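You operate a simulated robot arm through the tools that you are given. There is no shell and no other tool.

You are at the controls of a simulated robot arm. One attempt, no reset.

JOB
Wind 5 metres on to the empty spool on the winder.
Fine: zero the count, metres dial at 5, pull dial at 4 N before it starts; let it stop by itself.

Only the result counts: the job must be done as asked and must still hold three seconds after the hand-in. Knocking over, shifting, dropping, spilling or breaking anything else fails it.

ROBOT AND FRAMES
A 6-joint arm with a two-finger parallel gripper, fixed in place. Base frame: the origin is at the foot of the arm, x ahead of it, y to its left, z up. Lengths are in cm, angles in degrees, forces in N, time in s.
With the tool pointing down near the work surface it reaches from about 28 to 64 cm from the base axis. Its first joint turns from -115.0 to 115.0 degrees. Payload 3.43 kg.
The tool frame sits at the grasp point between the pads (the TCP): z along the fingers, y along the line on which they close. The tips reach 3.4 cm beyond it. Largest opening 12.8 cm; finger width 2.4, thickness 1.2; the body of the gripper, 4.8 by 13 cm, starts 9.6 cm behind the TCP.
Orientation is told as [roll, pitch, yaw] about the base's x, y, z axes, in that order, counted from this pose: with the fingers straight down and closing along the base's y, the tool's x points along the base's -x, its y along +y and its z along -z.

CONTROLS
- The arm moves only by the tool move_arm. Its argument "motion" is one flat list of numbers, 6 for each row, row after row: the shift along the base's x, y, z in cm, then the turn, a rotation vector about the base's x, y, z in degrees. In form: [dx, dy, dz, ax, ay, az, dx, dy, dz, ax, ay, az, ...]. A call has 1 to 20 rows; each row shifts and turns the commanded pose from where the row before left it. "gripper" is the opening, from 0 (shut) to 1 (fully open), set as the call begins (left out, the last holds). Each row takes 0.2 s and may step no farther than 5 cm and 8.6 degrees from the row before; otherwise, or with a gripper value out of range, the whole call is refused. A pose out of reach is approached as far as the arm can. The call stops where the force on the tool passes 40 N (or 10 N more than at its start, if that is more) or the arm is blocked; 0.2 s more then pass. Each finger travels about 15.3 cm/s and halts on what it meets, pressing with about 33 N; the grip force reading is that of the motor and also rises with nothing between the fingers. The clock runs only during rows and for 0.2 s after the last one: add rows that do not move to give the fingers time. It gives the time, the measured TCP pose, the force on the tool (base axes), the opening and the grip force at its end, in the units of the frame above (readings bear some noise), with the torque about the TCP (base axes, N m) and any sound that the robot's microphone picked up.
- Cameras (640 x 400 px; columns grow to the right, rows downward): "scene" is fixed at [21.79, 65, 157.22]; the picture's right is [-0.94, -0.34, 0.00], its down [-0.20, 0.54, -0.82] and it looks along [0.28, -0.77, -0.57] (base axes); focal length 349 px, centre (320, 200). "wrist" rides on the gripper at [7.6, -1.1, -16] in the tool frame; the picture's right is [0.15, 0.99, 0.00], its down [-0.88, 0.13, -0.46] and it looks along [-0.45, 0.07, 0.89] (tool axes); focal length 234 px, centre (320, 200). There is no depth. A picture from a camera that has moved, and an enlarged one, comes with that camera's place and axes in the base frame and with its lens.
- grab_frame(camera): a new picture of that camera. No time passes.
- slide_trunk(by): slides the trunk up (or, below 0, down) by that many cm; the arm rides with it, the base frame stays. It gives what a move gives, with no picture.
- enlarge(camera, box): a new picture of the part [left, top, right, bottom] of that camera's present view, enlarged. No time passes.
- job_done(): hands the job in; it is judged then, once.

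Places have to be worked out from the pictures, the camera data and where the tool is seen. Open the gripper and draw the arm clear of the work before you hand the job in, unless the task says otherwise.

The tools are called after ">>>" by a JSON object that holds its "fn" and its "kwargs". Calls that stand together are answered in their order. move_arm: Moves the arm, as the interface text tells. Its arguments: {"type":"object","properties":{"motion":{"type":"array"},"gripper":{"type":"number"}},"required":["motion"]} The other tools are called the same way: slide_trunk (by) slides the trunk up or down; grab_frame (camera) takes a picture; enlarge (camera, box) takes an enlarged picture of a part of a camera's view; job_done () hands the job in.

At the start:

```text
time: 0.0
tcp_pos: [23.96, -37.21, 119.6]
ee_rot: [0.1, 0.0, 0.0]
wrist_force: [0.0, 0.1, -0.7]
moment: [0.02, 0.01, -0.01]
opening: 12.79
finger_force: 0.0
trunk travel left (down, up): [-87.5, 11.5]
```

scene: 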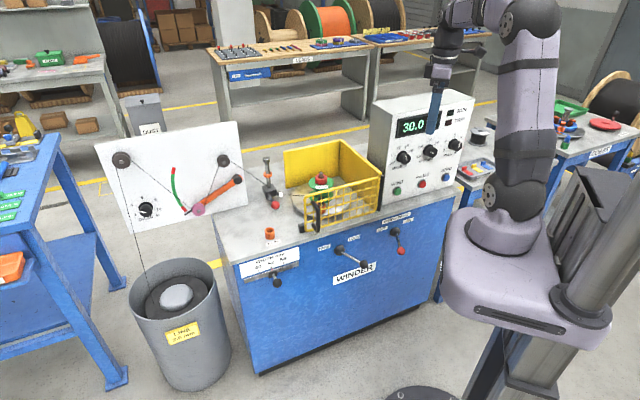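
wrist: 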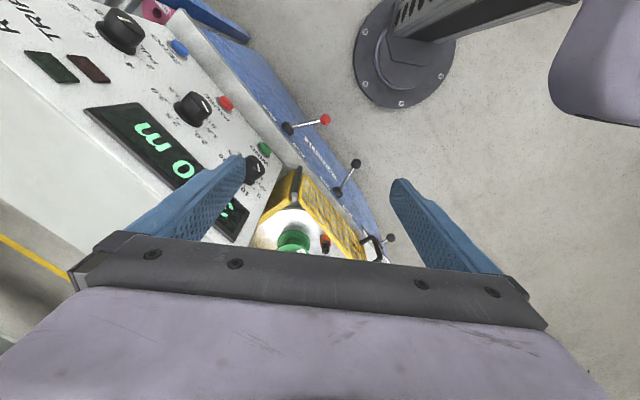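

I'll first look closely at the machine: the panel, the spool area, the levers and the tension board.

>>> {"fn": "enlarge", "kwargs": {"camera": "scene", "box": [360, 80, 480, 210]}}

>>> {"fn": "enlarge", "kwargs": {"camera": "scene", "box": [220, 130, 400, 250]}}

>>> {"fn": "enlarge", "kwargs": {"camera": "scene", "box": [90, 110, 290, 240]}}

>>> {"fn": "enlarge", "kwargs": {"camera": "scene", "box": [230, 200, 440, 320]}}

>>> {"fn": "enlarge", "kwargs": {"camera": "wrist", "box": [0, 0, 400, 250]}}

```text
3.08 times, centred on (420, 145) of scene
camera zoom: at [21.79, 65.0, 157.22], right [-0.94, -0.34, 0.0], down [-0.2, 0.54, -0.82], along [0.28, -0.77, -0.57], focal length 1074 px, centre (12, 369)
```

zoom: 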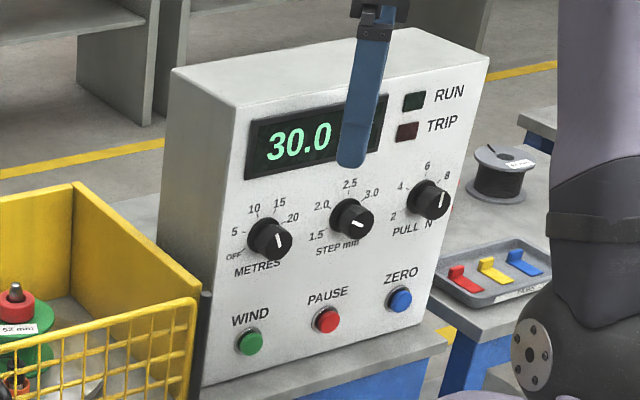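

```text
3.33 times, centred on (310, 190) of scene
camera zoom: at [21.79, 65.0, 157.22], right [-0.94, -0.34, 0.0], down [-0.2, 0.54, -0.82], along [0.28, -0.77, -0.57], focal length 1163 px, centre (353, 233)
```

zoom: 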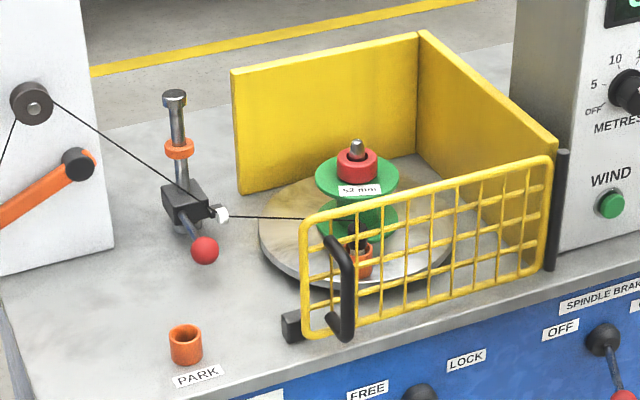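

```text
3.08 times, centred on (190, 175) of scene
camera zoom: at [21.79, 65.0, 157.22], right [-0.94, -0.34, 0.0], down [-0.2, 0.54, -0.82], along [0.28, -0.77, -0.57], focal length 1074 px, centre (720, 277)
```

zoom: 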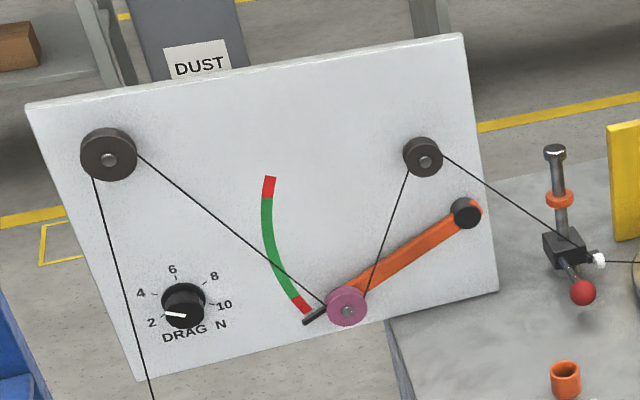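

```text
3.05 times, centred on (335, 260) of scene
camera zoom: at [21.79, 65.0, 157.22], right [-0.94, -0.34, 0.0], down [-0.2, 0.54, -0.82], along [0.28, -0.77, -0.57], focal length 1063 px, centre (274, 17)
```

zoom: 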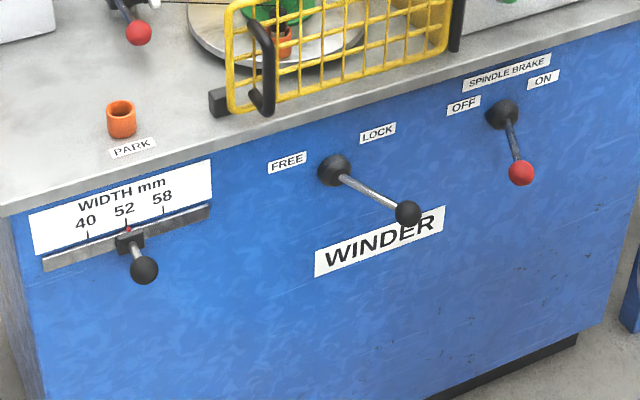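

```text
1.60 times, centred on (200, 125) of wrist
camera zoom: at [16.33, -38.36, 135.56], right [-0.15, 0.99, 0.0], down [0.88, 0.13, 0.46], along [0.45, 0.07, -0.89], focal length 375 px, centre (512, 320)
```

zoom: 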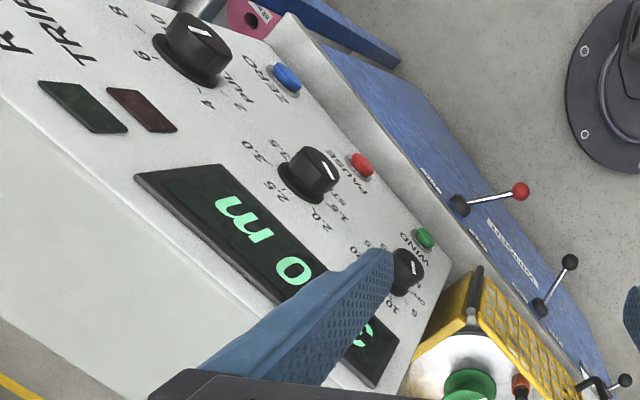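

>>> {"fn": "enlarge", "kwargs": {"camera": "scene", "box": [285, 160, 345, 235]}}

>>> {"fn": "enlarge", "kwargs": {"camera": "scene", "box": [250, 150, 300, 245]}}

>>> {"fn": "enlarge", "kwargs": {"camera": "scene", "box": [390, 130, 470, 195]}}

>>> {"fn": "enlarge", "kwargs": {"camera": "scene", "box": [375, 210, 425, 265]}}

>>> {"fn": "enlarge", "kwargs": {"camera": "scene", "box": [310, 225, 380, 285]}}

>>> {"fn": "enlarge", "kwargs": {"camera": "scene", "box": [130, 260, 240, 390]}}

```text
5.33 times, centred on (315, 198) of scene
camera zoom: at [21.79, 65.0, 157.22], right [-0.94, -0.34, 0.0], down [-0.2, 0.54, -0.82], along [0.28, -0.77, -0.57], focal length 1861 px, centre (347, 213)
```

zoom: 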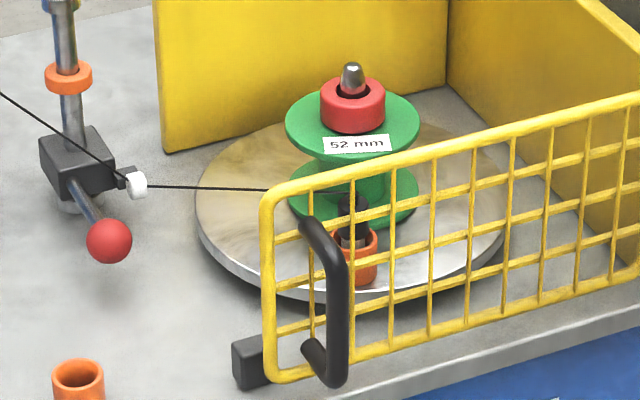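

```text
4.21 times, centred on (275, 198) of scene
camera zoom: at [21.79, 65.0, 157.22], right [-0.94, -0.34, 0.0], down [-0.2, 0.54, -0.82], along [0.28, -0.77, -0.57], focal length 1469 px, centre (510, 210)
```

zoom: 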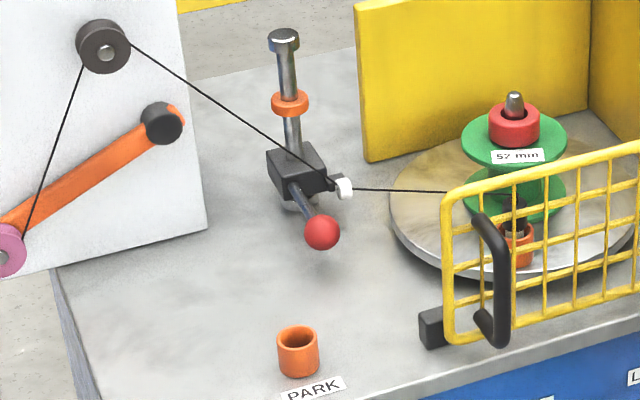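

```text
6.15 times, centred on (430, 162) of scene
camera zoom: at [21.79, 65.0, 157.22], right [-0.94, -0.34, 0.0], down [-0.2, 0.54, -0.82], along [0.28, -0.77, -0.57], focal length 2147 px, centre (-357, 431)
```

zoom: 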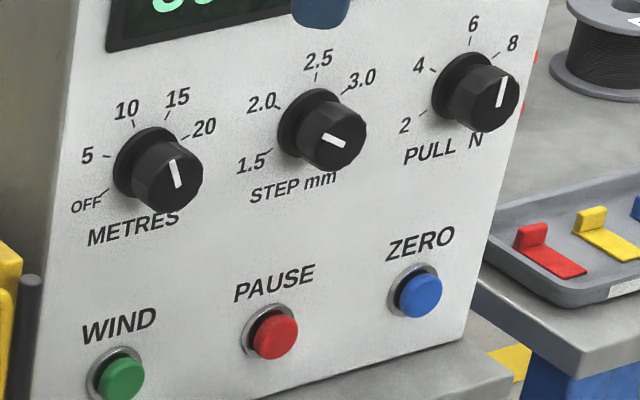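

```text
7.27 times, centred on (400, 238) of scene
camera zoom: at [21.79, 65.0, 157.22], right [-0.94, -0.34, 0.0], down [-0.2, 0.54, -0.82], along [0.28, -0.77, -0.57], focal length 2538 px, centre (-262, -73)
```

zoom: 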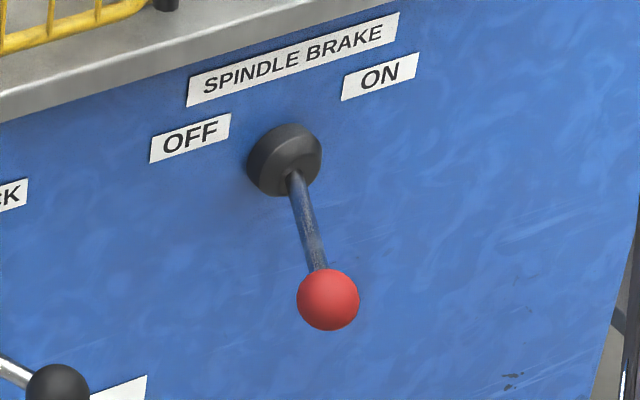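

```text
6.67 times, centred on (345, 255) of scene
camera zoom: at [21.79, 65.0, 157.22], right [-0.94, -0.34, 0.0], down [-0.2, 0.54, -0.82], along [0.28, -0.77, -0.57], focal length 2326 px, centre (153, -167)
```

zoom: 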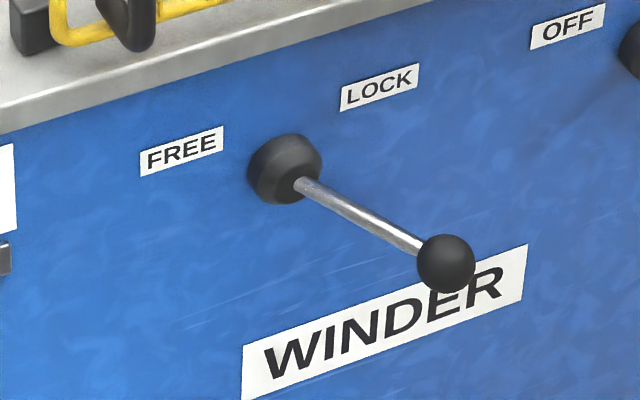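

```text
3.08 times, centred on (185, 325) of scene
camera zoom: at [21.79, 65.0, 157.22], right [-0.94, -0.34, 0.0], down [-0.2, 0.54, -0.82], along [0.28, -0.77, -0.57], focal length 1074 px, centre (735, -185)
```

zoom: 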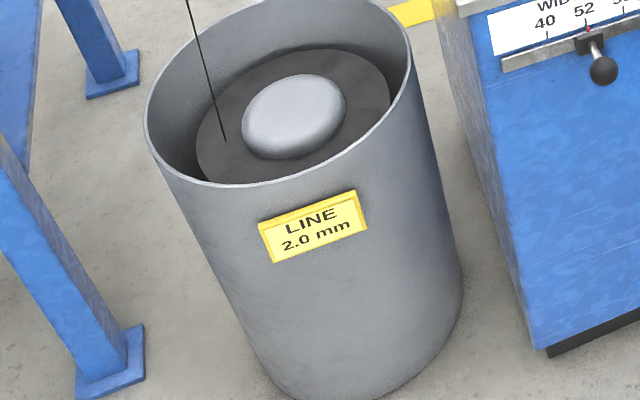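

The panel sits at 45° to the base, facing the arm. The knobs are near z≈100 and the buttons near z≈85. I'll yaw by -45° and tilt the tool so the wrist camera looks square at the panel, keeping well back from it.

>>> {"fn": "move_arm", "kwargs": {"motion": [-1.6, -1.35, -2, 0, 0, -7.5, -1.6, -1.35, -2, 0, 0, -7.5, -1.6, -1.35, -2, 0, 0, -7.5, -1.6, -1.35, -2, 0, 0, -7.5, -1.6, -1.35, -2, 0, 0, -7.5, -1.6, -1.35, -2, 0, 0, -7.5, 0, 0, -1.5, -5.57, -5.57, 0, 0, 0, -1.5, -5.57, -5.57, 0, 0, 0, -1.5, -5.57, -5.57, 0, 0, 0, -1.5, -5.57, -5.57, 0, 0, 0, -1.5, -5.57, -5.57, 0, 0, 0, -1.5, -5.57, -5.57, 0, 0, 0, -1.5, -5.57, -5.57, 0, 0, 0, -1.5, -5.57, -5.57, 0]}}

>>> {"fn": "grab_frame", "kwargs": {"camera": "wrist"}}

>>> {"fn": "grab_frame", "kwargs": {"camera": "scene"}}

```text
time: 3.0
tcp_pos: [14.08, -46.06, 96.14]
ee_rot: [0.8, -63.0, -45.5]
wrist_force: [0.3, 0.6, 0.2]
moment: [0.01, 0.03, 0.02]
opening: 12.83
finger_force: 0.0
out of reach, approached as far as the arm can: row 14
trunk travel left (down, up): [-87.5, 11.5]
```

```text
taken
camera wrist: at [0.65, -34.43, 96.66], right [0.65, 0.75, -0.12], down [0.08, 0.09, 0.99], along [0.75, -0.66, 0.0], focal length 234 px, centre (320, 200)
```

wrist: 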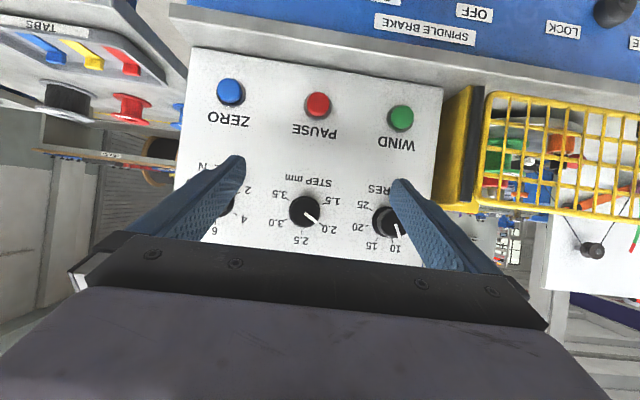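

```text
taken
```

scene: 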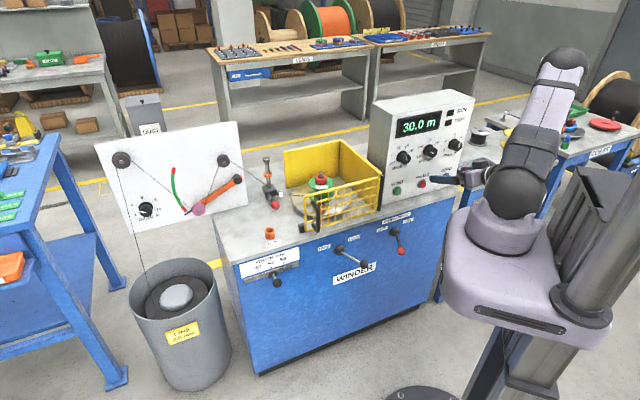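

The view is upside down but clear. I'll enlarge the dials, the guard and the spool area.

>>> {"fn": "enlarge", "kwargs": {"camera": "wrist", "box": [170, 150, 450, 270]}}

>>> {"fn": "enlarge", "kwargs": {"camera": "wrist", "box": [440, 80, 640, 290]}}

>>> {"fn": "enlarge", "kwargs": {"camera": "wrist", "box": [470, 120, 600, 210]}}

```text
2.29 times, centred on (310, 210) of wrist
camera zoom: at [0.65, -34.43, 96.66], right [0.65, 0.75, -0.12], down [0.08, 0.09, 0.99], along [0.75, -0.66, 0.0], focal length 535 px, centre (343, 177)
```

zoom: 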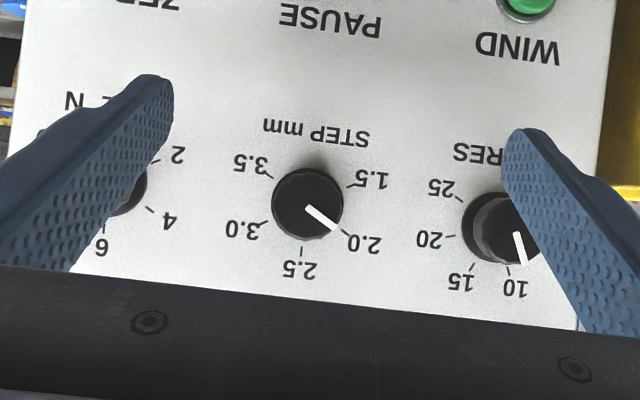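

```text
1.90 times, centred on (540, 185) of wrist
camera zoom: at [0.65, -34.43, 96.66], right [0.65, 0.75, -0.12], down [0.08, 0.09, 0.99], along [0.75, -0.66, 0.0], focal length 446 px, centre (-99, 229)
```

zoom: 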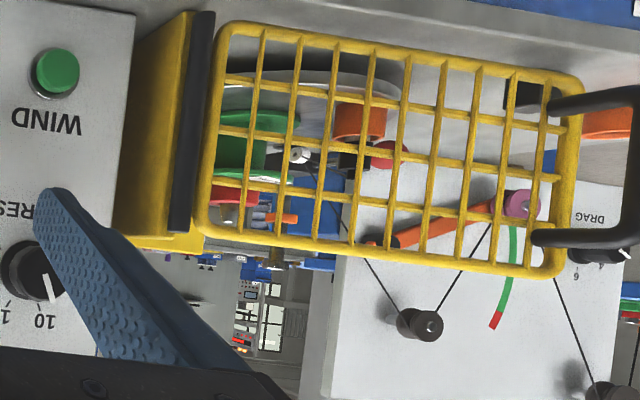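

```text
4.44 times, centred on (535, 165) of wrist
camera zoom: at [0.65, -34.43, 96.66], right [0.65, 0.75, -0.12], down [0.08, 0.09, 0.99], along [0.75, -0.66, 0.0], focal length 1041 px, centre (-636, 356)
```

zoom: 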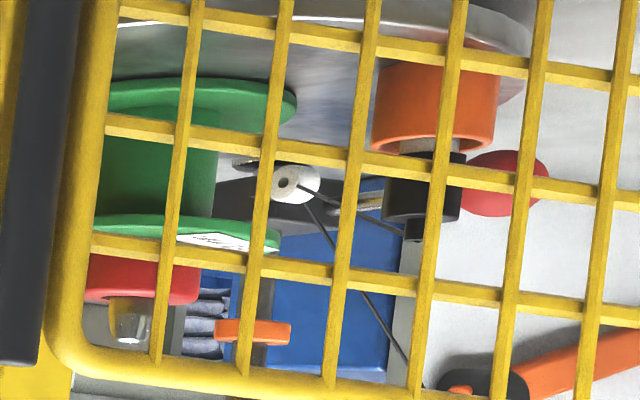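

METRES is at 10 and STEP is at 2.0, which matches the 2.0 mm line. A black-headed pin stands in an orange socket by the turntable, so I'll look down on the spool area from above before deciding what it means.

>>> {"fn": "move_arm", "kwargs": {"motion": [3, 2.8, 2, 5.13, 5.13, 0, 3, 2.8, 2, 5.13, 5.13, 0, 3, 2.8, 2, 5.13, 5.13, 0, 3, 2.8, 2, 5.13, 5.13, 0, 3, 2.8, 2, 5.13, 5.13, 0, 3, 2.8, 2, 5.13, 5.13, 0, 3, 2.8, 2, 5.13, 5.13, 0, 3, 2.8, 2, 5.13, 5.13, 0, 3.6, 3.3, 0, 0, 0, 0, 3.6, 3.3, 0, 0, 0, 0]}}

>>> {"fn": "grab_frame", "kwargs": {"camera": "wrist"}}

>>> {"fn": "enlarge", "kwargs": {"camera": "wrist", "box": [200, 50, 440, 200]}}

>>> {"fn": "enlarge", "kwargs": {"camera": "scene", "box": [390, 130, 470, 195]}}

```text
time: 5.2
tcp_pos: [45.46, -16.98, 112.1]
ee_rot: [0.0, -4.9, -45.1]
wrist_force: [0.2, 0.1, -0.4]
moment: [-0.03, 0.02, -0.02]
opening: 12.8
finger_force: 0.1
trunk travel left (down, up): [-87.5, 11.5]
```

```text
taken
camera wrist: at [38.37, -11.56, 127.3], right [0.6, 0.8, -0.01], down [0.69, -0.5, 0.53], along [0.42, -0.33, -0.85], focal length 234 px, centre (320, 200)
```

wrist: 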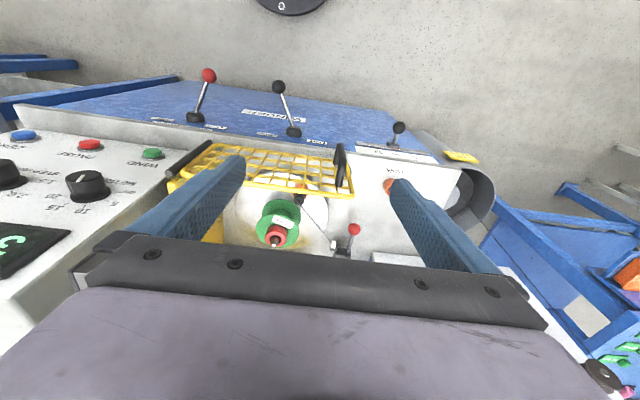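

```text
2.67 times, centred on (320, 125) of wrist
camera zoom: at [38.37, -11.56, 127.3], right [0.6, 0.8, -0.01], down [0.69, -0.5, 0.53], along [0.42, -0.33, -0.85], focal length 624 px, centre (320, 400)
```

zoom: 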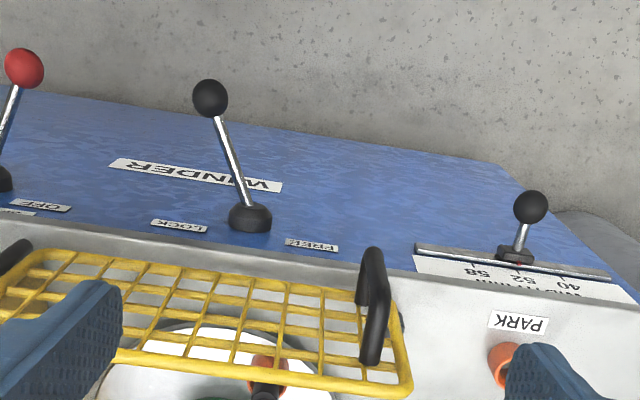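

```text
6.15 times, centred on (430, 162) of scene
camera zoom: at [21.79, 65.0, 157.22], right [-0.94, -0.34, 0.0], down [-0.2, 0.54, -0.82], along [0.28, -0.77, -0.57], focal length 2147 px, centre (-357, 431)
```

zoom: 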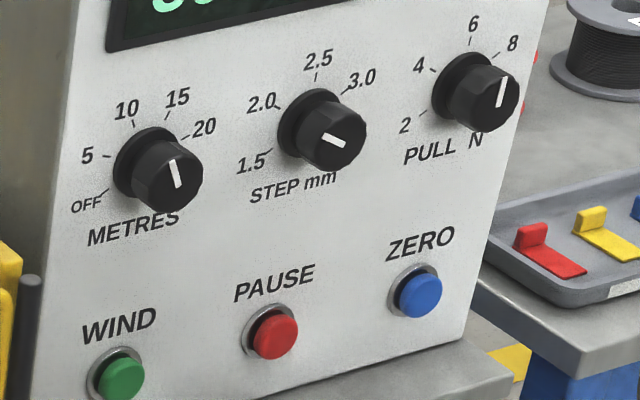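

The levers read brake OFF and spindle LOCK, and the width is at 52, matching the spool. The line seems to end on the pin's head, so I'll check that closely.

>>> {"fn": "enlarge", "kwargs": {"camera": "wrist", "box": [235, 165, 395, 265]}}

>>> {"fn": "enlarge", "kwargs": {"camera": "scene", "box": [300, 180, 340, 220]}}

>>> {"fn": "enlarge", "kwargs": {"camera": "scene", "box": [130, 180, 170, 225]}}

>>> {"fn": "enlarge", "kwargs": {"camera": "scene", "box": [440, 125, 475, 150]}}

```text
4.00 times, centred on (315, 215) of wrist
camera zoom: at [38.37, -11.56, 127.3], right [0.6, 0.8, -0.01], down [0.69, -0.5, 0.53], along [0.42, -0.33, -0.85], focal length 937 px, centre (340, 140)
```

zoom: 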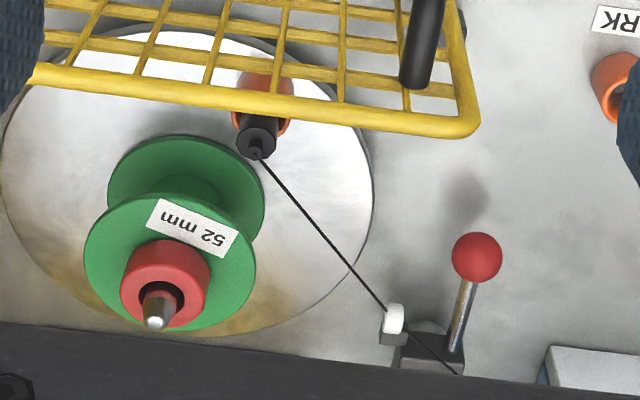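

```text
10.00 times, centred on (320, 200) of scene
camera zoom: at [21.79, 65.0, 157.22], right [-0.94, -0.34, 0.0], down [-0.2, 0.54, -0.82], along [0.28, -0.77, -0.57], focal length 3489 px, centre (320, 200)
```

zoom: 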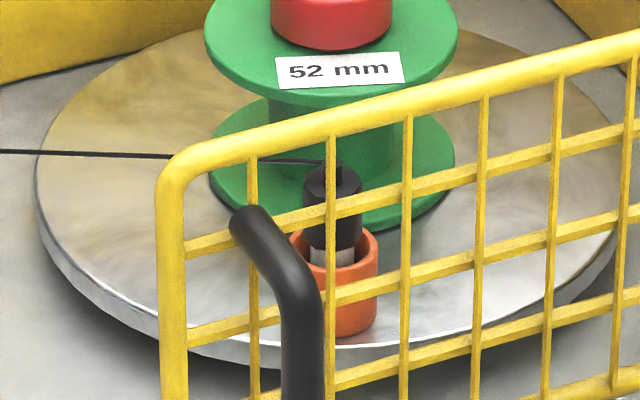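

```text
8.89 times, centred on (150, 202) of scene
camera zoom: at [21.79, 65.0, 157.22], right [-0.94, -0.34, 0.0], down [-0.2, 0.54, -0.82], along [0.28, -0.77, -0.57], focal length 3102 px, centre (1831, 178)
```

zoom: 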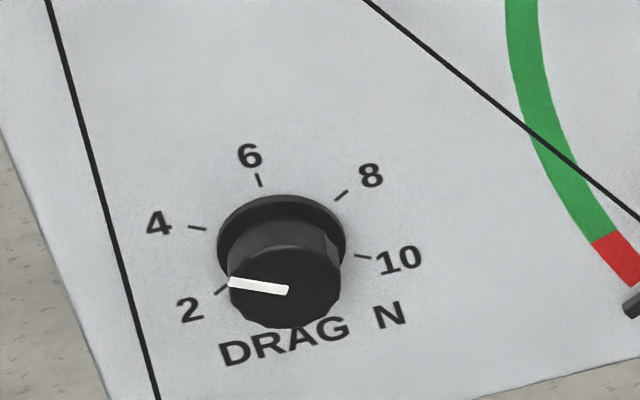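

```text
16.00 times, centred on (458, 138) of scene
camera zoom: at [21.79, 65.0, 157.22], right [-0.94, -0.34, 0.0], down [-0.2, 0.54, -0.82], along [0.28, -0.77, -0.57], focal length 5583 px, centre (-1880, 1200)
```

zoom: 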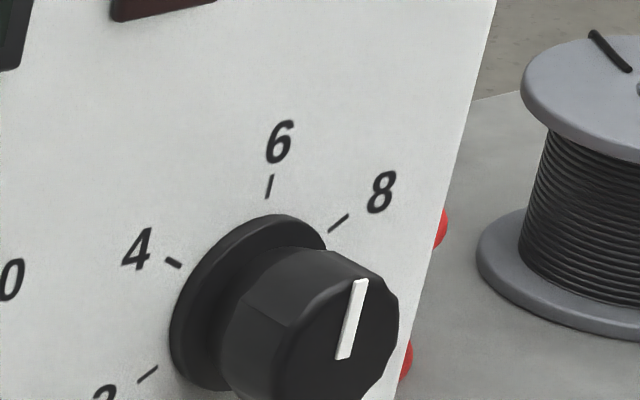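

The line end is on the pin seated in the turntable socket, so the machine looks ready; the METRES (10) and PULL (6) dials and the count need changing. I'll raise the trunk to give the arm room for a horizontal tool, then point the tool at the METRES knob from a standoff.

>>> {"fn": "slide_trunk", "kwargs": {"by": 11}}

>>> {"fn": "move_arm", "kwargs": {"motion": [-2.08, -2.33, -2.3, -6.01, -6.01, 0, -2.08, -2.33, -2.3, -6.01, -6.01, 0, -2.08, -2.33, -2.3, -6.01, -6.01, 0, -2.08, -2.33, -2.3, -6.01, -6.01, 0, -2.08, -2.33, -2.3, -6.01, -6.01, 0, -2.08, -2.33, -2.3, -6.01, -6.01, 0, -2.08, -2.33, -2.3, -6.01, -6.01, 0, -2.08, -2.33, -2.3, -6.01, -6.01, 0, -2.08, -2.33, -2.3, -6.01, -6.01, 0, -2.08, -2.33, -2.3, -6.01, -6.01, 0], "gripper": 0.5}}

>>> {"fn": "grab_frame", "kwargs": {"camera": "wrist"}}

>>> {"fn": "grab_frame", "kwargs": {"camera": "scene"}}

```text
time: 6.6
tcp_pos: [45.42, -17.09, 123.08]
ee_rot: [0.0, -5.0, -45.0]
wrist_force: [-0.1, -1.0, 0.3]
moment: [-0.03, -0.03, -0.01]
opening: 12.79
finger_force: 0.0
trunk travel left (down, up): [-98.5, 0.5]
```

```text
time: 8.8
tcp_pos: [41.91, -36.46, 110.77]
ee_rot: [-54.0, -78.5, 0.7]
wrist_force: [-0.1, 0.0, -0.6]
moment: [0.01, 0.0, 0.03]
opening: 6.42
finger_force: 0.1
out of reach, approached as far as the arm can: row 4, 5, 6, 7, 8, 9, 10
trunk travel left (down, up): [-98.5, 0.5]
```

```text
taken
camera wrist: at [30.07, -24.42, 105.21], right [0.75, 0.59, -0.3], down [0.01, 0.45, 0.9], along [0.66, -0.67, 0.33], focal length 234 px, centre (320, 200)
```

wrist: 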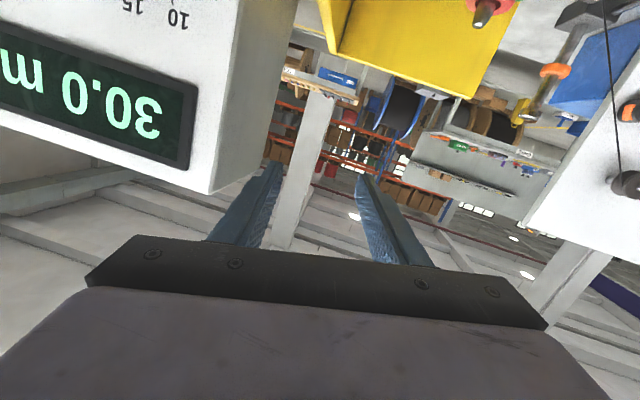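

```text
taken
```

scene: 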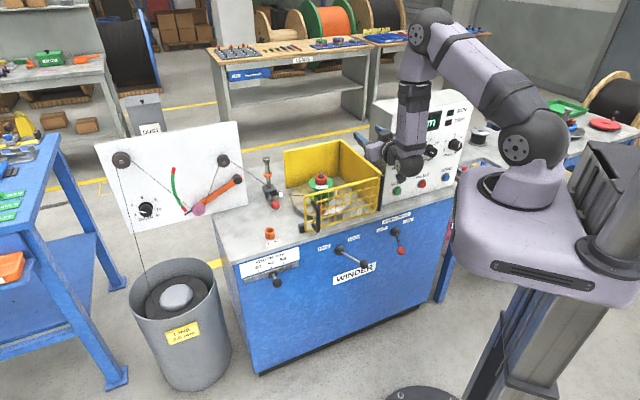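

The arm couldn't reach that pose: with the trunk high it is too folded, so it drifted left. I'll back off to a tool-down pose clear of everything, then lower the trunk so the forearm can lie flatter.

>>> {"fn": "move_arm", "kwargs": {"motion": [-2.2, 2.2, 2, 5.6, 5.6, 0, -2.2, 2.2, 2, 5.6, 5.6, 0, -2.2, 2.2, 2, 5.6, 5.6, 0, -1.2, 1.2, 2, 5.6, 5.6, 0, 0, 0, 2, 5.6, 5.6, 0, 0, 0, 2, 5.6, 5.6, 0, 0, 0, 1, 5.6, 5.6, 0, 0, 0, 1, 5.6, 5.6, 0]}}

>>> {"fn": "grab_frame", "kwargs": {"camera": "scene"}}

```text
time: 10.6
tcp_pos: [35.46, -31.87, 122.11]
ee_rot: [-15.3, -28.5, -38.0]
wrist_force: [-1.1, -0.2, 0.1]
moment: [0.0, 0.02, 0.0]
opening: 6.42
finger_force: 0.2
out of reach, approached as far as the arm can: row 1, 2, 3, 5, 6, 7
trunk travel left (down, up): [-98.5, 0.5]
```

```text
taken
```

scene: 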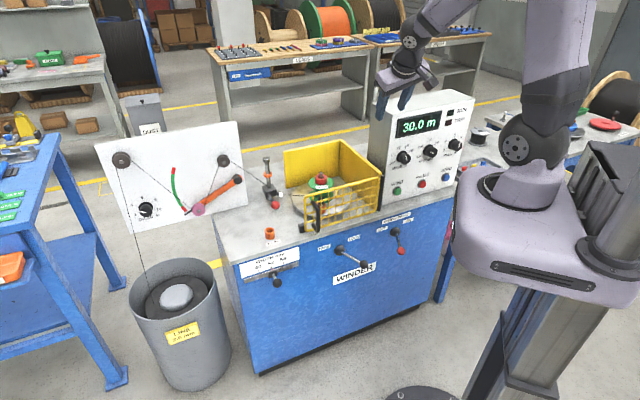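

I'll straighten the tool's orientation and then step the trunk down, raising the arm in between so the tool stays well above the bench.

>>> {"fn": "move_arm", "kwargs": {"motion": [-1, 1, 2, 5.03, -4.45, 0.15, 0, 0, 2, 5.03, -4.45, 0.15, 0, 0, 2, 0, 0, 0, 0, 0, 2, 0, 0, 0]}}

>>> {"fn": "slide_trunk", "kwargs": {"by": -25}}

>>> {"fn": "move_arm", "kwargs": {"motion": [0, 0, 4, 0, 0, 0, 0, 0, 4, 0, 0, 0, 0, 0, 4, 0, 0, 0, 0, 0, 4, 0, 0, 0, 0, 0, 4, 0, 0, 0]}}

>>> {"fn": "slide_trunk", "kwargs": {"by": -25}}

>>> {"fn": "grab_frame", "kwargs": {"camera": "scene"}}

```text
time: 11.6
tcp_pos: [34.44, -30.83, 130.2]
ee_rot: [0.2, -28.6, -45.0]
wrist_force: [0.6, 1.2, -0.3]
moment: [-0.03, -0.01, 0.04]
opening: 6.4
finger_force: 0.2
trunk travel left (down, up): [-98.5, 0.5]
```

```text
time: 14.2
tcp_pos: [34.49, -30.8, 105.22]
ee_rot: [0.1, -28.5, -45.1]
wrist_force: [0.2, 0.0, -0.1]
moment: [0.0, 0.03, 0.0]
opening: 6.41
finger_force: 0.2
trunk travel left (down, up): [-73.5, 25.5]
```

```text
time: 15.4
tcp_pos: [34.53, -30.76, 125.15]
ee_rot: [-0.1, -28.3, -45.1]
wrist_force: [-0.8, 0.0, -0.9]
moment: [-0.01, 0.0, -0.04]
opening: 6.39
finger_force: 0.0
trunk travel left (down, up): [-73.5, 25.5]
```

```text
time: 18.0
tcp_pos: [34.68, -30.83, 100.24]
ee_rot: [-0.1, -28.6, -45.1]
wrist_force: [-0.2, -0.4, 0.1]
moment: [-0.01, 0.02, 0.01]
opening: 6.39
finger_force: 0.0
trunk travel left (down, up): [-48.5, 50.5]
```

```text
taken
```

scene: 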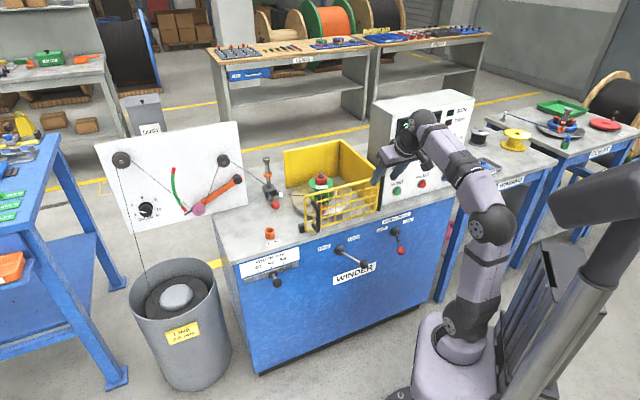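

The arm now has room. I'll pitch the tool to horizontal while sliding sideways to stand off from the METRES knob.

>>> {"fn": "move_arm", "kwargs": {"motion": [-1.2, -1.2, 0, -5.44, -5.44, 0, -1.2, -1.2, 0, -5.44, -5.44, 0, -1.2, -1.2, 0, -5.44, -5.44, 0, -1.2, -1.2, 0, -5.44, -5.44, 0, -1.2, -1.2, 0, -5.44, -5.44, 0, -1.2, -1.2, 0, -5.44, -5.44, 0, -1.2, -1.2, 0, -5.44, -5.44, 0, -1.2, -1.2, 0, -5.44, -5.44, 0]}}

>>> {"fn": "grab_frame", "kwargs": {"camera": "wrist"}}

>>> {"fn": "grab_frame", "kwargs": {"camera": "scene"}}

```text
time: 19.8
tcp_pos: [26.27, -43.6, 100.52]
ee_rot: [124.7, -89.9, -169.7]
wrist_force: [-0.2, 0.4, 0.3]
moment: [0.01, 0.01, 0.02]
opening: 6.4
finger_force: 0.1
out of reach, approached as far as the arm can: row 3, 4, 5
trunk travel left (down, up): [-48.5, 50.5]
```

```text
taken
camera wrist: at [14.04, -33.1, 92.9], right [0.7, 0.7, -0.15], down [-0.23, 0.41, 0.88], along [0.68, -0.58, 0.45], focal length 234 px, centre (320, 200)
```

wrist: 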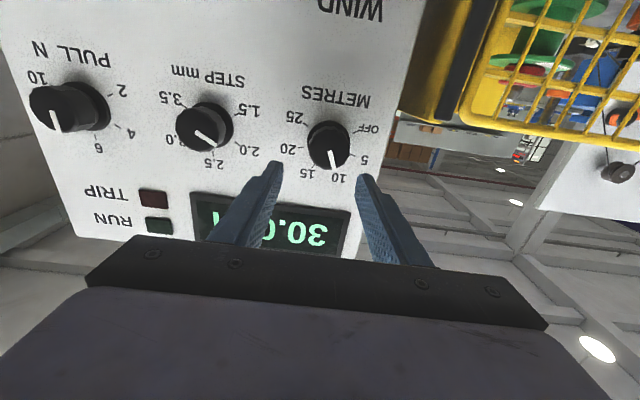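

```text
taken
```

scene: 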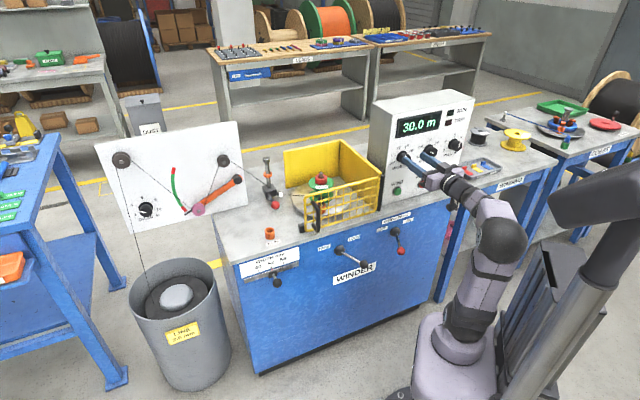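

The tool now points straight at the panel. I'll zoom in to locate the METRES knob relative to the fingers.

>>> {"fn": "enlarge", "kwargs": {"camera": "wrist", "box": [260, 80, 400, 240]}}

>>> {"fn": "enlarge", "kwargs": {"camera": "scene", "box": [385, 130, 475, 200]}}

```text
2.50 times, centred on (330, 160) of wrist
camera zoom: at [14.04, -33.1, 92.9], right [0.7, 0.7, -0.15], down [-0.23, 0.41, 0.88], along [0.68, -0.58, 0.45], focal length 585 px, centre (295, 300)
```

zoom: 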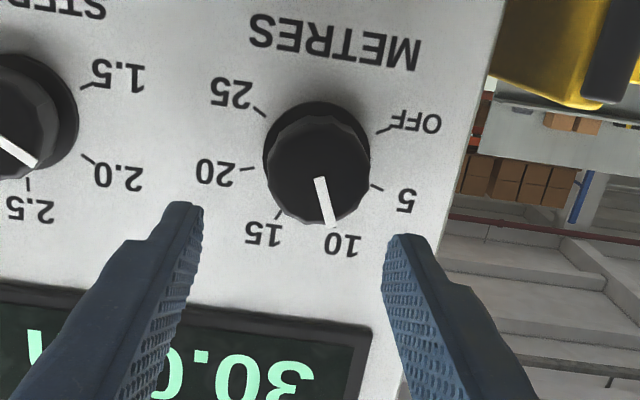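

```text
5.71 times, centred on (430, 165) of scene
camera zoom: at [21.79, 65.0, 157.22], right [-0.94, -0.34, 0.0], down [-0.2, 0.54, -0.82], along [0.28, -0.77, -0.57], focal length 1994 px, centre (-309, 400)
```

zoom: 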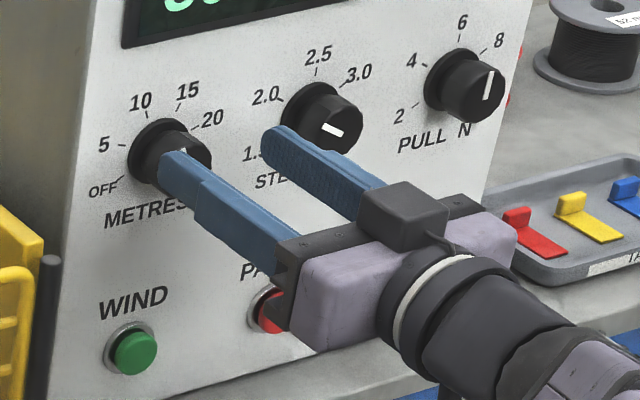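

The knob centre works out at l≈-11.8, z≈98.5 in the panel frame. I'll shift the tool 0.45 left and 2 down to line up, then check before going in.

>>> {"fn": "move_arm", "kwargs": {"motion": [0.32, 0.32, -1.0, 0, 0, 0, 0, 0, -1.0, 0, 0, 0]}}

>>> {"fn": "enlarge", "kwargs": {"camera": "wrist", "box": [240, 80, 400, 240]}}

>>> {"fn": "enlarge", "kwargs": {"camera": "scene", "box": [385, 130, 475, 200]}}

```text
time: 20.4
tcp_pos: [26.61, -43.2, 98.58]
ee_rot: [124.6, -90.0, -169.5]
wrist_force: [0.2, -0.8, 0.0]
moment: [-0.01, 0.01, -0.02]
opening: 6.4
finger_force: 0.1
trunk travel left (down, up): [-48.5, 50.5]
```

```text
2.50 times, centred on (320, 160) of wrist
camera zoom: at [14.4, -32.72, 90.95], right [0.7, 0.7, -0.15], down [-0.23, 0.41, 0.88], along [0.68, -0.58, 0.45], focal length 585 px, centre (320, 300)
```

zoom: 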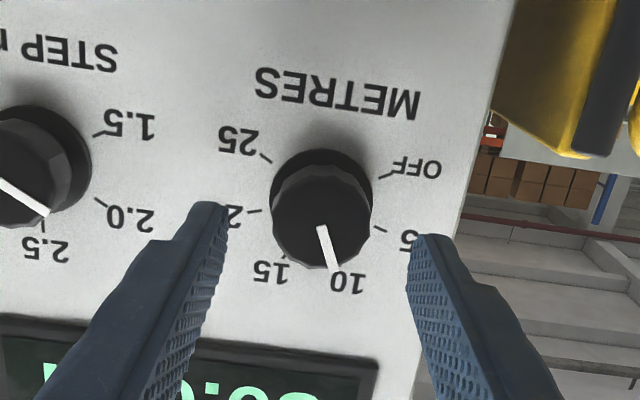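

```text
5.71 times, centred on (430, 165) of scene
camera zoom: at [21.79, 65.0, 157.22], right [-0.94, -0.34, 0.0], down [-0.2, 0.54, -0.82], along [0.28, -0.77, -0.57], focal length 1994 px, centre (-309, 400)
```

zoom: 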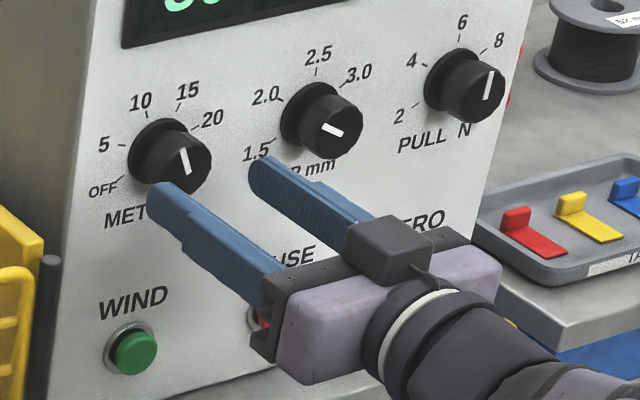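

The knob is nearly centred between the fingers. I'll nudge 0.25 left and advance 3 cm towards the panel so the fingers straddle the cap.

>>> {"fn": "move_arm", "kwargs": {"motion": [0.18, 0.18, -0.1, 0, 0, 0, 0.71, -0.71, 0, 0, 0, 0, 0.71, -0.71, 0, 0, 0, 0, 0.71, -0.71, 0, 0, 0, 0]}}

>>> {"fn": "enlarge", "kwargs": {"camera": "wrist", "box": [240, 80, 400, 240]}}

>>> {"fn": "enlarge", "kwargs": {"camera": "scene", "box": [385, 130, 475, 200]}}

```text
time: 21.4
tcp_pos: [28.95, -45.22, 98.39]
ee_rot: [79.5, -89.9, -124.5]
wrist_force: [-0.7, -0.2, -0.2]
moment: [-0.02, 0.01, 0.0]
opening: 6.42
finger_force: 0.1
trunk travel left (down, up): [-48.5, 50.5]
```

```text
2.50 times, centred on (320, 160) of wrist
camera zoom: at [16.67, -34.67, 90.82], right [0.7, 0.7, -0.15], down [-0.23, 0.41, 0.88], along [0.68, -0.58, 0.45], focal length 585 px, centre (320, 300)
```

zoom: 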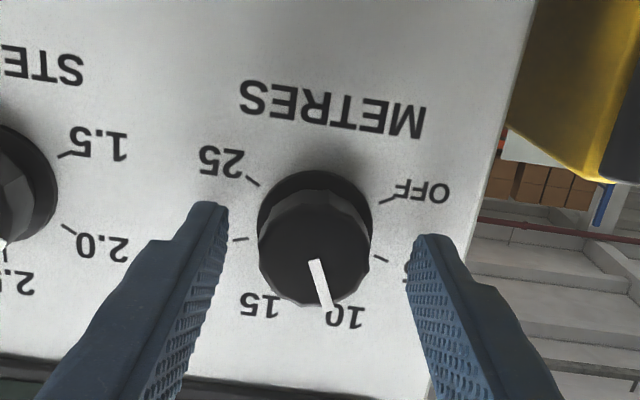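

```text
5.71 times, centred on (430, 165) of scene
camera zoom: at [21.79, 65.0, 157.22], right [-0.94, -0.34, 0.0], down [-0.2, 0.54, -0.82], along [0.28, -0.77, -0.57], focal length 1994 px, centre (-309, 400)
```

zoom: 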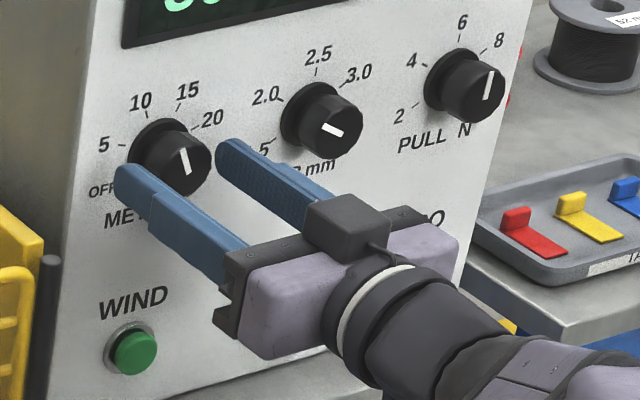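

The fingers straddle the knob. The cap front is at d≈54.5 and the panel near d≈57.4, so I'll advance 0.6 more and close on the knob.

>>> {"fn": "move_arm", "kwargs": {"motion": [0.42, -0.42, 0, 0, 0, 0]}}

>>> {"fn": "move_arm", "kwargs": {"motion": [0, 0, 0, 0, 0, 0, 0, 0, 0, 0, 0, 0], "gripper": 0.2}}

>>> {"fn": "enlarge", "kwargs": {"camera": "wrist", "box": [240, 80, 400, 240]}}

>>> {"fn": "enlarge", "kwargs": {"camera": "scene", "box": [385, 130, 475, 200]}}

```text
time: 21.8
tcp_pos: [29.31, -45.63, 98.47]
ee_rot: [116.0, -89.9, -161.1]
wrist_force: [0.6, 0.7, 0.8]
moment: [0.01, 0.0, 0.01]
opening: 6.42
finger_force: 0.2
trunk travel left (down, up): [-48.5, 50.5]
```

```text
time: 22.4
tcp_pos: [29.15, -45.73, 98.35]
ee_rot: [87.8, -89.8, -133.1]
wrist_force: [-3.6, -6.3, 1.4]
moment: [0.14, 0.17, -0.49]
opening: 3.74
finger_force: 44.6
trunk travel left (down, up): [-48.5, 50.5]
```

```text
2.50 times, centred on (320, 160) of wrist
camera zoom: at [17.0, -35.19, 90.84], right [0.7, 0.7, -0.14], down [-0.23, 0.41, 0.88], along [0.67, -0.58, 0.45], focal length 585 px, centre (320, 300)
```

zoom: 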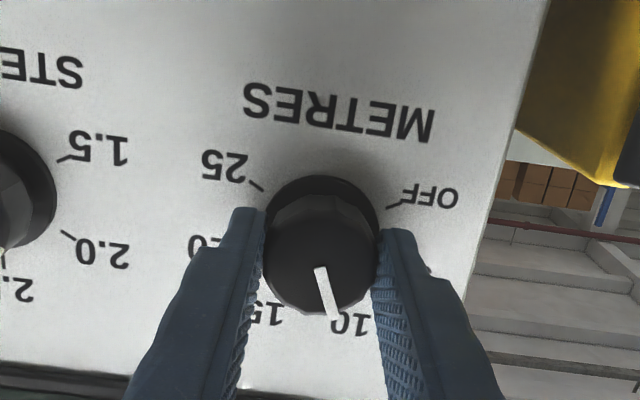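

```text
5.71 times, centred on (430, 165) of scene
camera zoom: at [21.79, 65.0, 157.22], right [-0.94, -0.34, 0.0], down [-0.2, 0.54, -0.82], along [0.28, -0.77, -0.57], focal length 1994 px, centre (-309, 400)
```

zoom: 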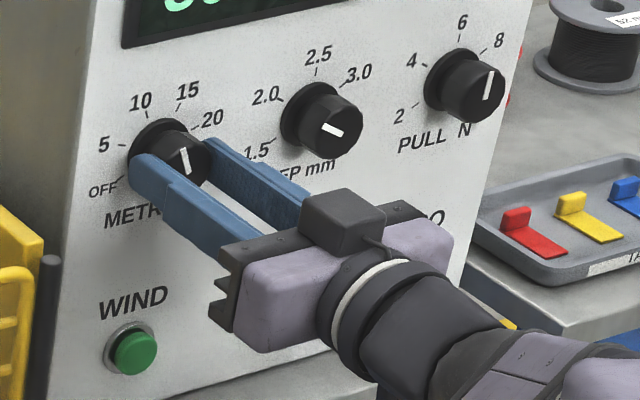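

The knob is gripped firmly. I'll turn it counter-clockwise partway first (about 31°) and check.

>>> {"fn": "move_arm", "kwargs": {"motion": [0, 0, 0, -5.46, 5.46, 0, 0, 0, 0, -5.46, 5.46, 0, 0, 0, 0, -5.46, 5.46, 0, 0, 0, 0, -5.46, 5.46, 0]}}

>>> {"fn": "enlarge", "kwargs": {"camera": "wrist", "box": [240, 80, 400, 240]}}

>>> {"fn": "enlarge", "kwargs": {"camera": "scene", "box": [385, 130, 475, 200]}}

```text
time: 23.4
tcp_pos: [29.09, -45.73, 98.43]
ee_rot: [-90.0, -59.2, 44.9]
wrist_force: [-6.8, -9.2, 3.3]
moment: [0.13, 0.11, -0.46]
opening: 3.74
finger_force: 44.8
trunk travel left (down, up): [-48.5, 50.5]
```

```text
2.50 times, centred on (320, 160) of wrist
camera zoom: at [14.32, -37.86, 92.48], right [0.55, 0.55, -0.63], down [0.08, 0.72, 0.69], along [0.83, -0.43, 0.35], focal length 585 px, centre (320, 300)
```

zoom: 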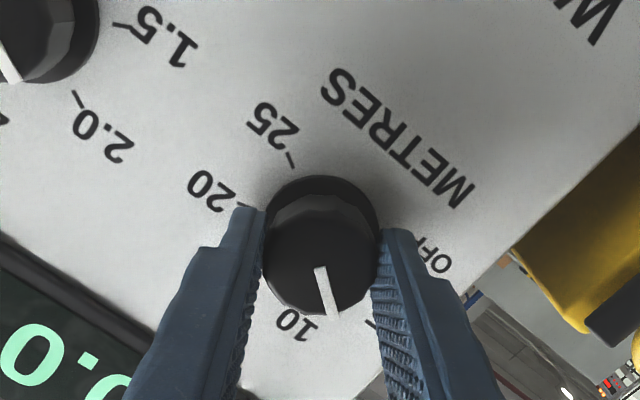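

```text
5.71 times, centred on (430, 165) of scene
camera zoom: at [21.79, 65.0, 157.22], right [-0.94, -0.34, 0.0], down [-0.2, 0.54, -0.82], along [0.28, -0.77, -0.57], focal length 1994 px, centre (-309, 400)
```

zoom: 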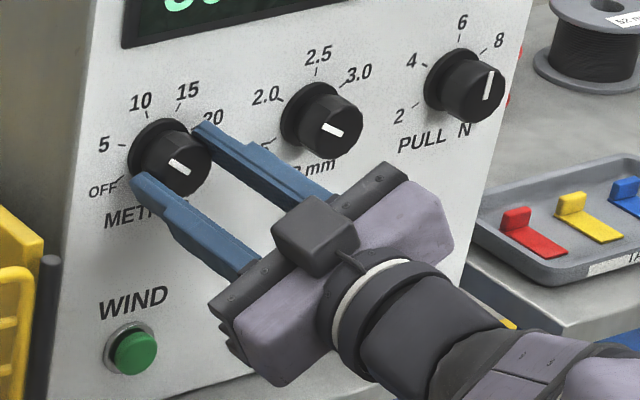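

The knob turns with the gripper. From the tick geometry the spacing is about 48°, so I'll turn 17° more and check against the 5 tick.

>>> {"fn": "move_arm", "kwargs": {"motion": [0, 0, 0, -6.0, 6.0, 0, 0, 0, 0, -6.0, 6.0, 0]}}

>>> {"fn": "enlarge", "kwargs": {"camera": "wrist", "box": [260, 120, 380, 220]}}

>>> {"fn": "enlarge", "kwargs": {"camera": "scene", "box": [390, 140, 430, 175]}}

```text
time: 24.0
tcp_pos: [29.17, -45.6, 98.67]
ee_rot: [-86.3, -45.6, 43.6]
wrist_force: [20.7, -16.7, -5.2]
moment: [-0.8, -0.78, 0.1]
opening: 3.81
finger_force: 44.7
out of reach, approached as far as the arm can: row 1, 2
trunk travel left (down, up): [-48.5, 50.5]
stopped in row 2: the force on the tool passed its limit at 49 N (the readings are from after the stop); the commanded pose is now the measured one
```

```text
4.00 times, centred on (320, 170) of wrist
camera zoom: at [13.11, -38.96, 94.71], right [0.39, 0.46, -0.8], down [0.18, 0.81, 0.56], along [0.9, -0.36, 0.24], focal length 937 px, centre (320, 320)
```

zoom: 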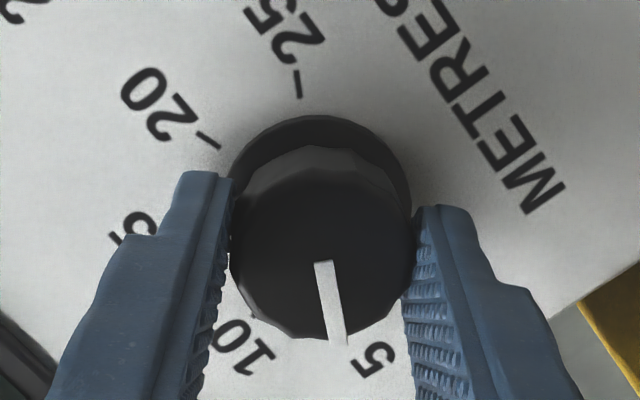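

```text
11.43 times, centred on (410, 158) of scene
camera zoom: at [21.79, 65.0, 157.22], right [-0.94, -0.34, 0.0], down [-0.2, 0.54, -0.82], along [0.28, -0.77, -0.57], focal length 3988 px, centre (-709, 686)
```

zoom: 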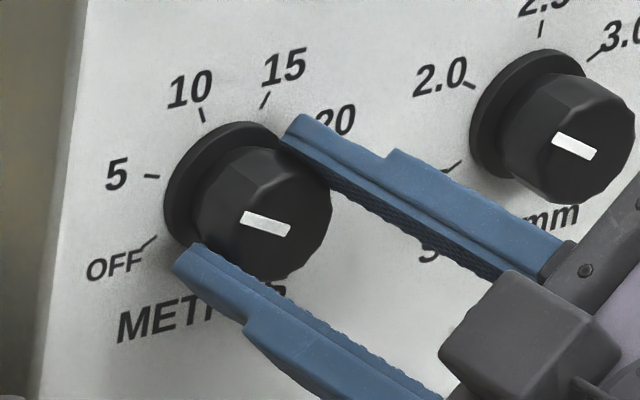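

The dial is about 4° short of the 5 tick, and the wrist ran out of turning range. I'll open the fingers, rotate back about 30° around the knob, and check the pointer.

>>> {"fn": "move_arm", "kwargs": {"motion": [0, 0, 0, 0, 0, 0, 0, 0, 0, 0, 0, 0], "gripper": 0.5}}

>>> {"fn": "move_arm", "kwargs": {"motion": [0, 0, 0, 5.46, -5.46, 0, 0, 0, 0, 5.46, -5.46, 0, 0, 0, 0, 5.46, -5.46, 0, 0, 0, 0, 5.46, -5.46, 0]}}

>>> {"fn": "enlarge", "kwargs": {"camera": "wrist", "box": [240, 80, 400, 240]}}

>>> {"fn": "enlarge", "kwargs": {"camera": "scene", "box": [390, 140, 430, 175]}}

```text
time: 24.6
tcp_pos: [28.84, -45.43, 99.06]
ee_rot: [-86.8, -45.5, 43.8]
wrist_force: [-0.4, -0.4, 0.7]
moment: [0.02, 0.01, 0.0]
opening: 6.38
finger_force: 0.0
trunk travel left (down, up): [-48.5, 50.5]
```

```text
time: 25.6
tcp_pos: [28.73, -45.35, 99.02]
ee_rot: [-84.2, -76.6, 41.5]
wrist_force: [0.0, -0.4, -0.4]
moment: [0.0, -0.01, 0.03]
opening: 6.38
finger_force: 0.0
trunk travel left (down, up): [-48.5, 50.5]
```

```text
2.50 times, centred on (320, 160) of wrist
camera zoom: at [14.82, -36.59, 92.23], right [0.63, 0.69, -0.37], down [-0.09, 0.54, 0.84], along [0.77, -0.49, 0.4], focal length 585 px, centre (320, 300)
```

zoom: 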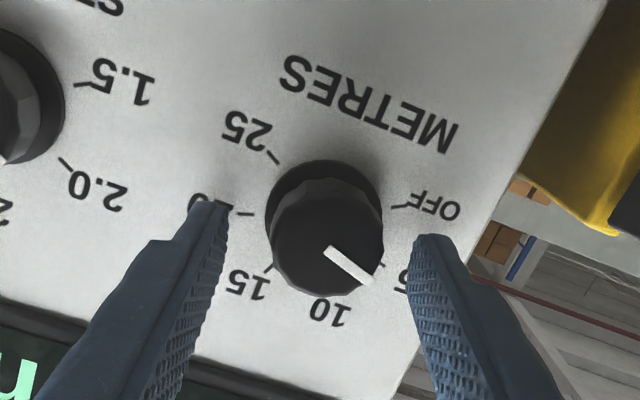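

```text
11.43 times, centred on (410, 158) of scene
camera zoom: at [21.79, 65.0, 157.22], right [-0.94, -0.34, 0.0], down [-0.2, 0.54, -0.82], along [0.28, -0.77, -0.57], focal length 3988 px, centre (-709, 686)
```

zoom: 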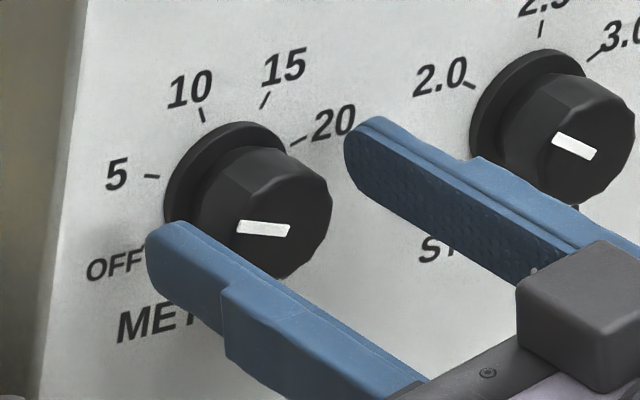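

The METRES dial snapped onto 5; the dials have detents. Now I'll back off and move over to the PULL knob (l≈-35.4, z≈98.4). I'm pre-rolling the tool clockwise by 20° so there is range for the counter-clockwise turn.

>>> {"fn": "move_arm", "kwargs": {"motion": [-2.12, 2.12, 0, -0.6, -0.6, -0.85, -2.12, 2.12, 0, -0.6, -0.6, -0.85, -2.8, -2.8, -0.1, 3.9, -3.9, 0, -2.8, -2.8, -0.1, 3.9, -3.9, 0, -2.8, -2.8, -0.1, 3.9, -3.9, 0, -2.8, -2.8, -0.1, 3.9, -3.9, 0, -2.8, -2.8, -0.1, 3.9, -3.9, 0, -2.8, -2.8, -0.1, 3.9, -3.9, 0]}}

>>> {"fn": "grab_frame", "kwargs": {"camera": "wrist"}}

>>> {"fn": "enlarge", "kwargs": {"camera": "scene", "box": [385, 130, 475, 200]}}

```text
time: 27.4
tcp_pos: [7.61, -58.05, 98.3]
ee_rot: [91.5, -70.2, -136.2]
wrist_force: [0.3, 0.3, -0.2]
moment: [0.02, 0.01, 0.01]
opening: 6.41
finger_force: 0.1
trunk travel left (down, up): [-48.5, 50.5]
```

```text
taken
camera wrist: at [-2.68, -45.87, 90.66], right [0.69, 0.7, 0.2], down [-0.45, 0.2, 0.87], along [0.57, -0.69, 0.45], focal length 234 px, centre (320, 200)
```

wrist: 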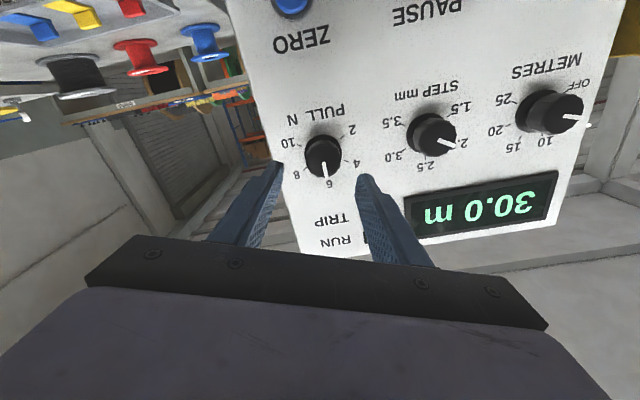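

```text
5.71 times, centred on (430, 165) of scene
camera zoom: at [21.79, 65.0, 157.22], right [-0.94, -0.34, 0.0], down [-0.2, 0.54, -0.82], along [0.28, -0.77, -0.57], focal length 1994 px, centre (-309, 400)
```

zoom: 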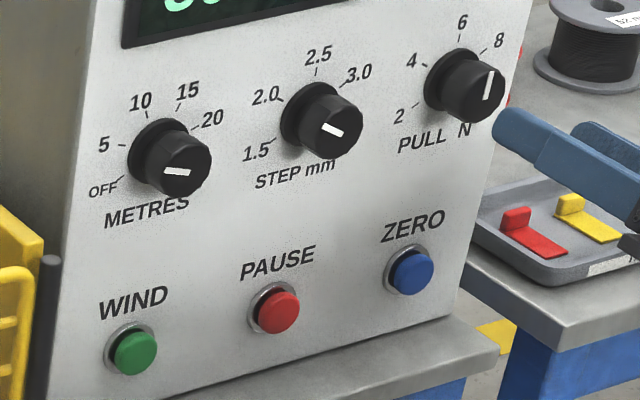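

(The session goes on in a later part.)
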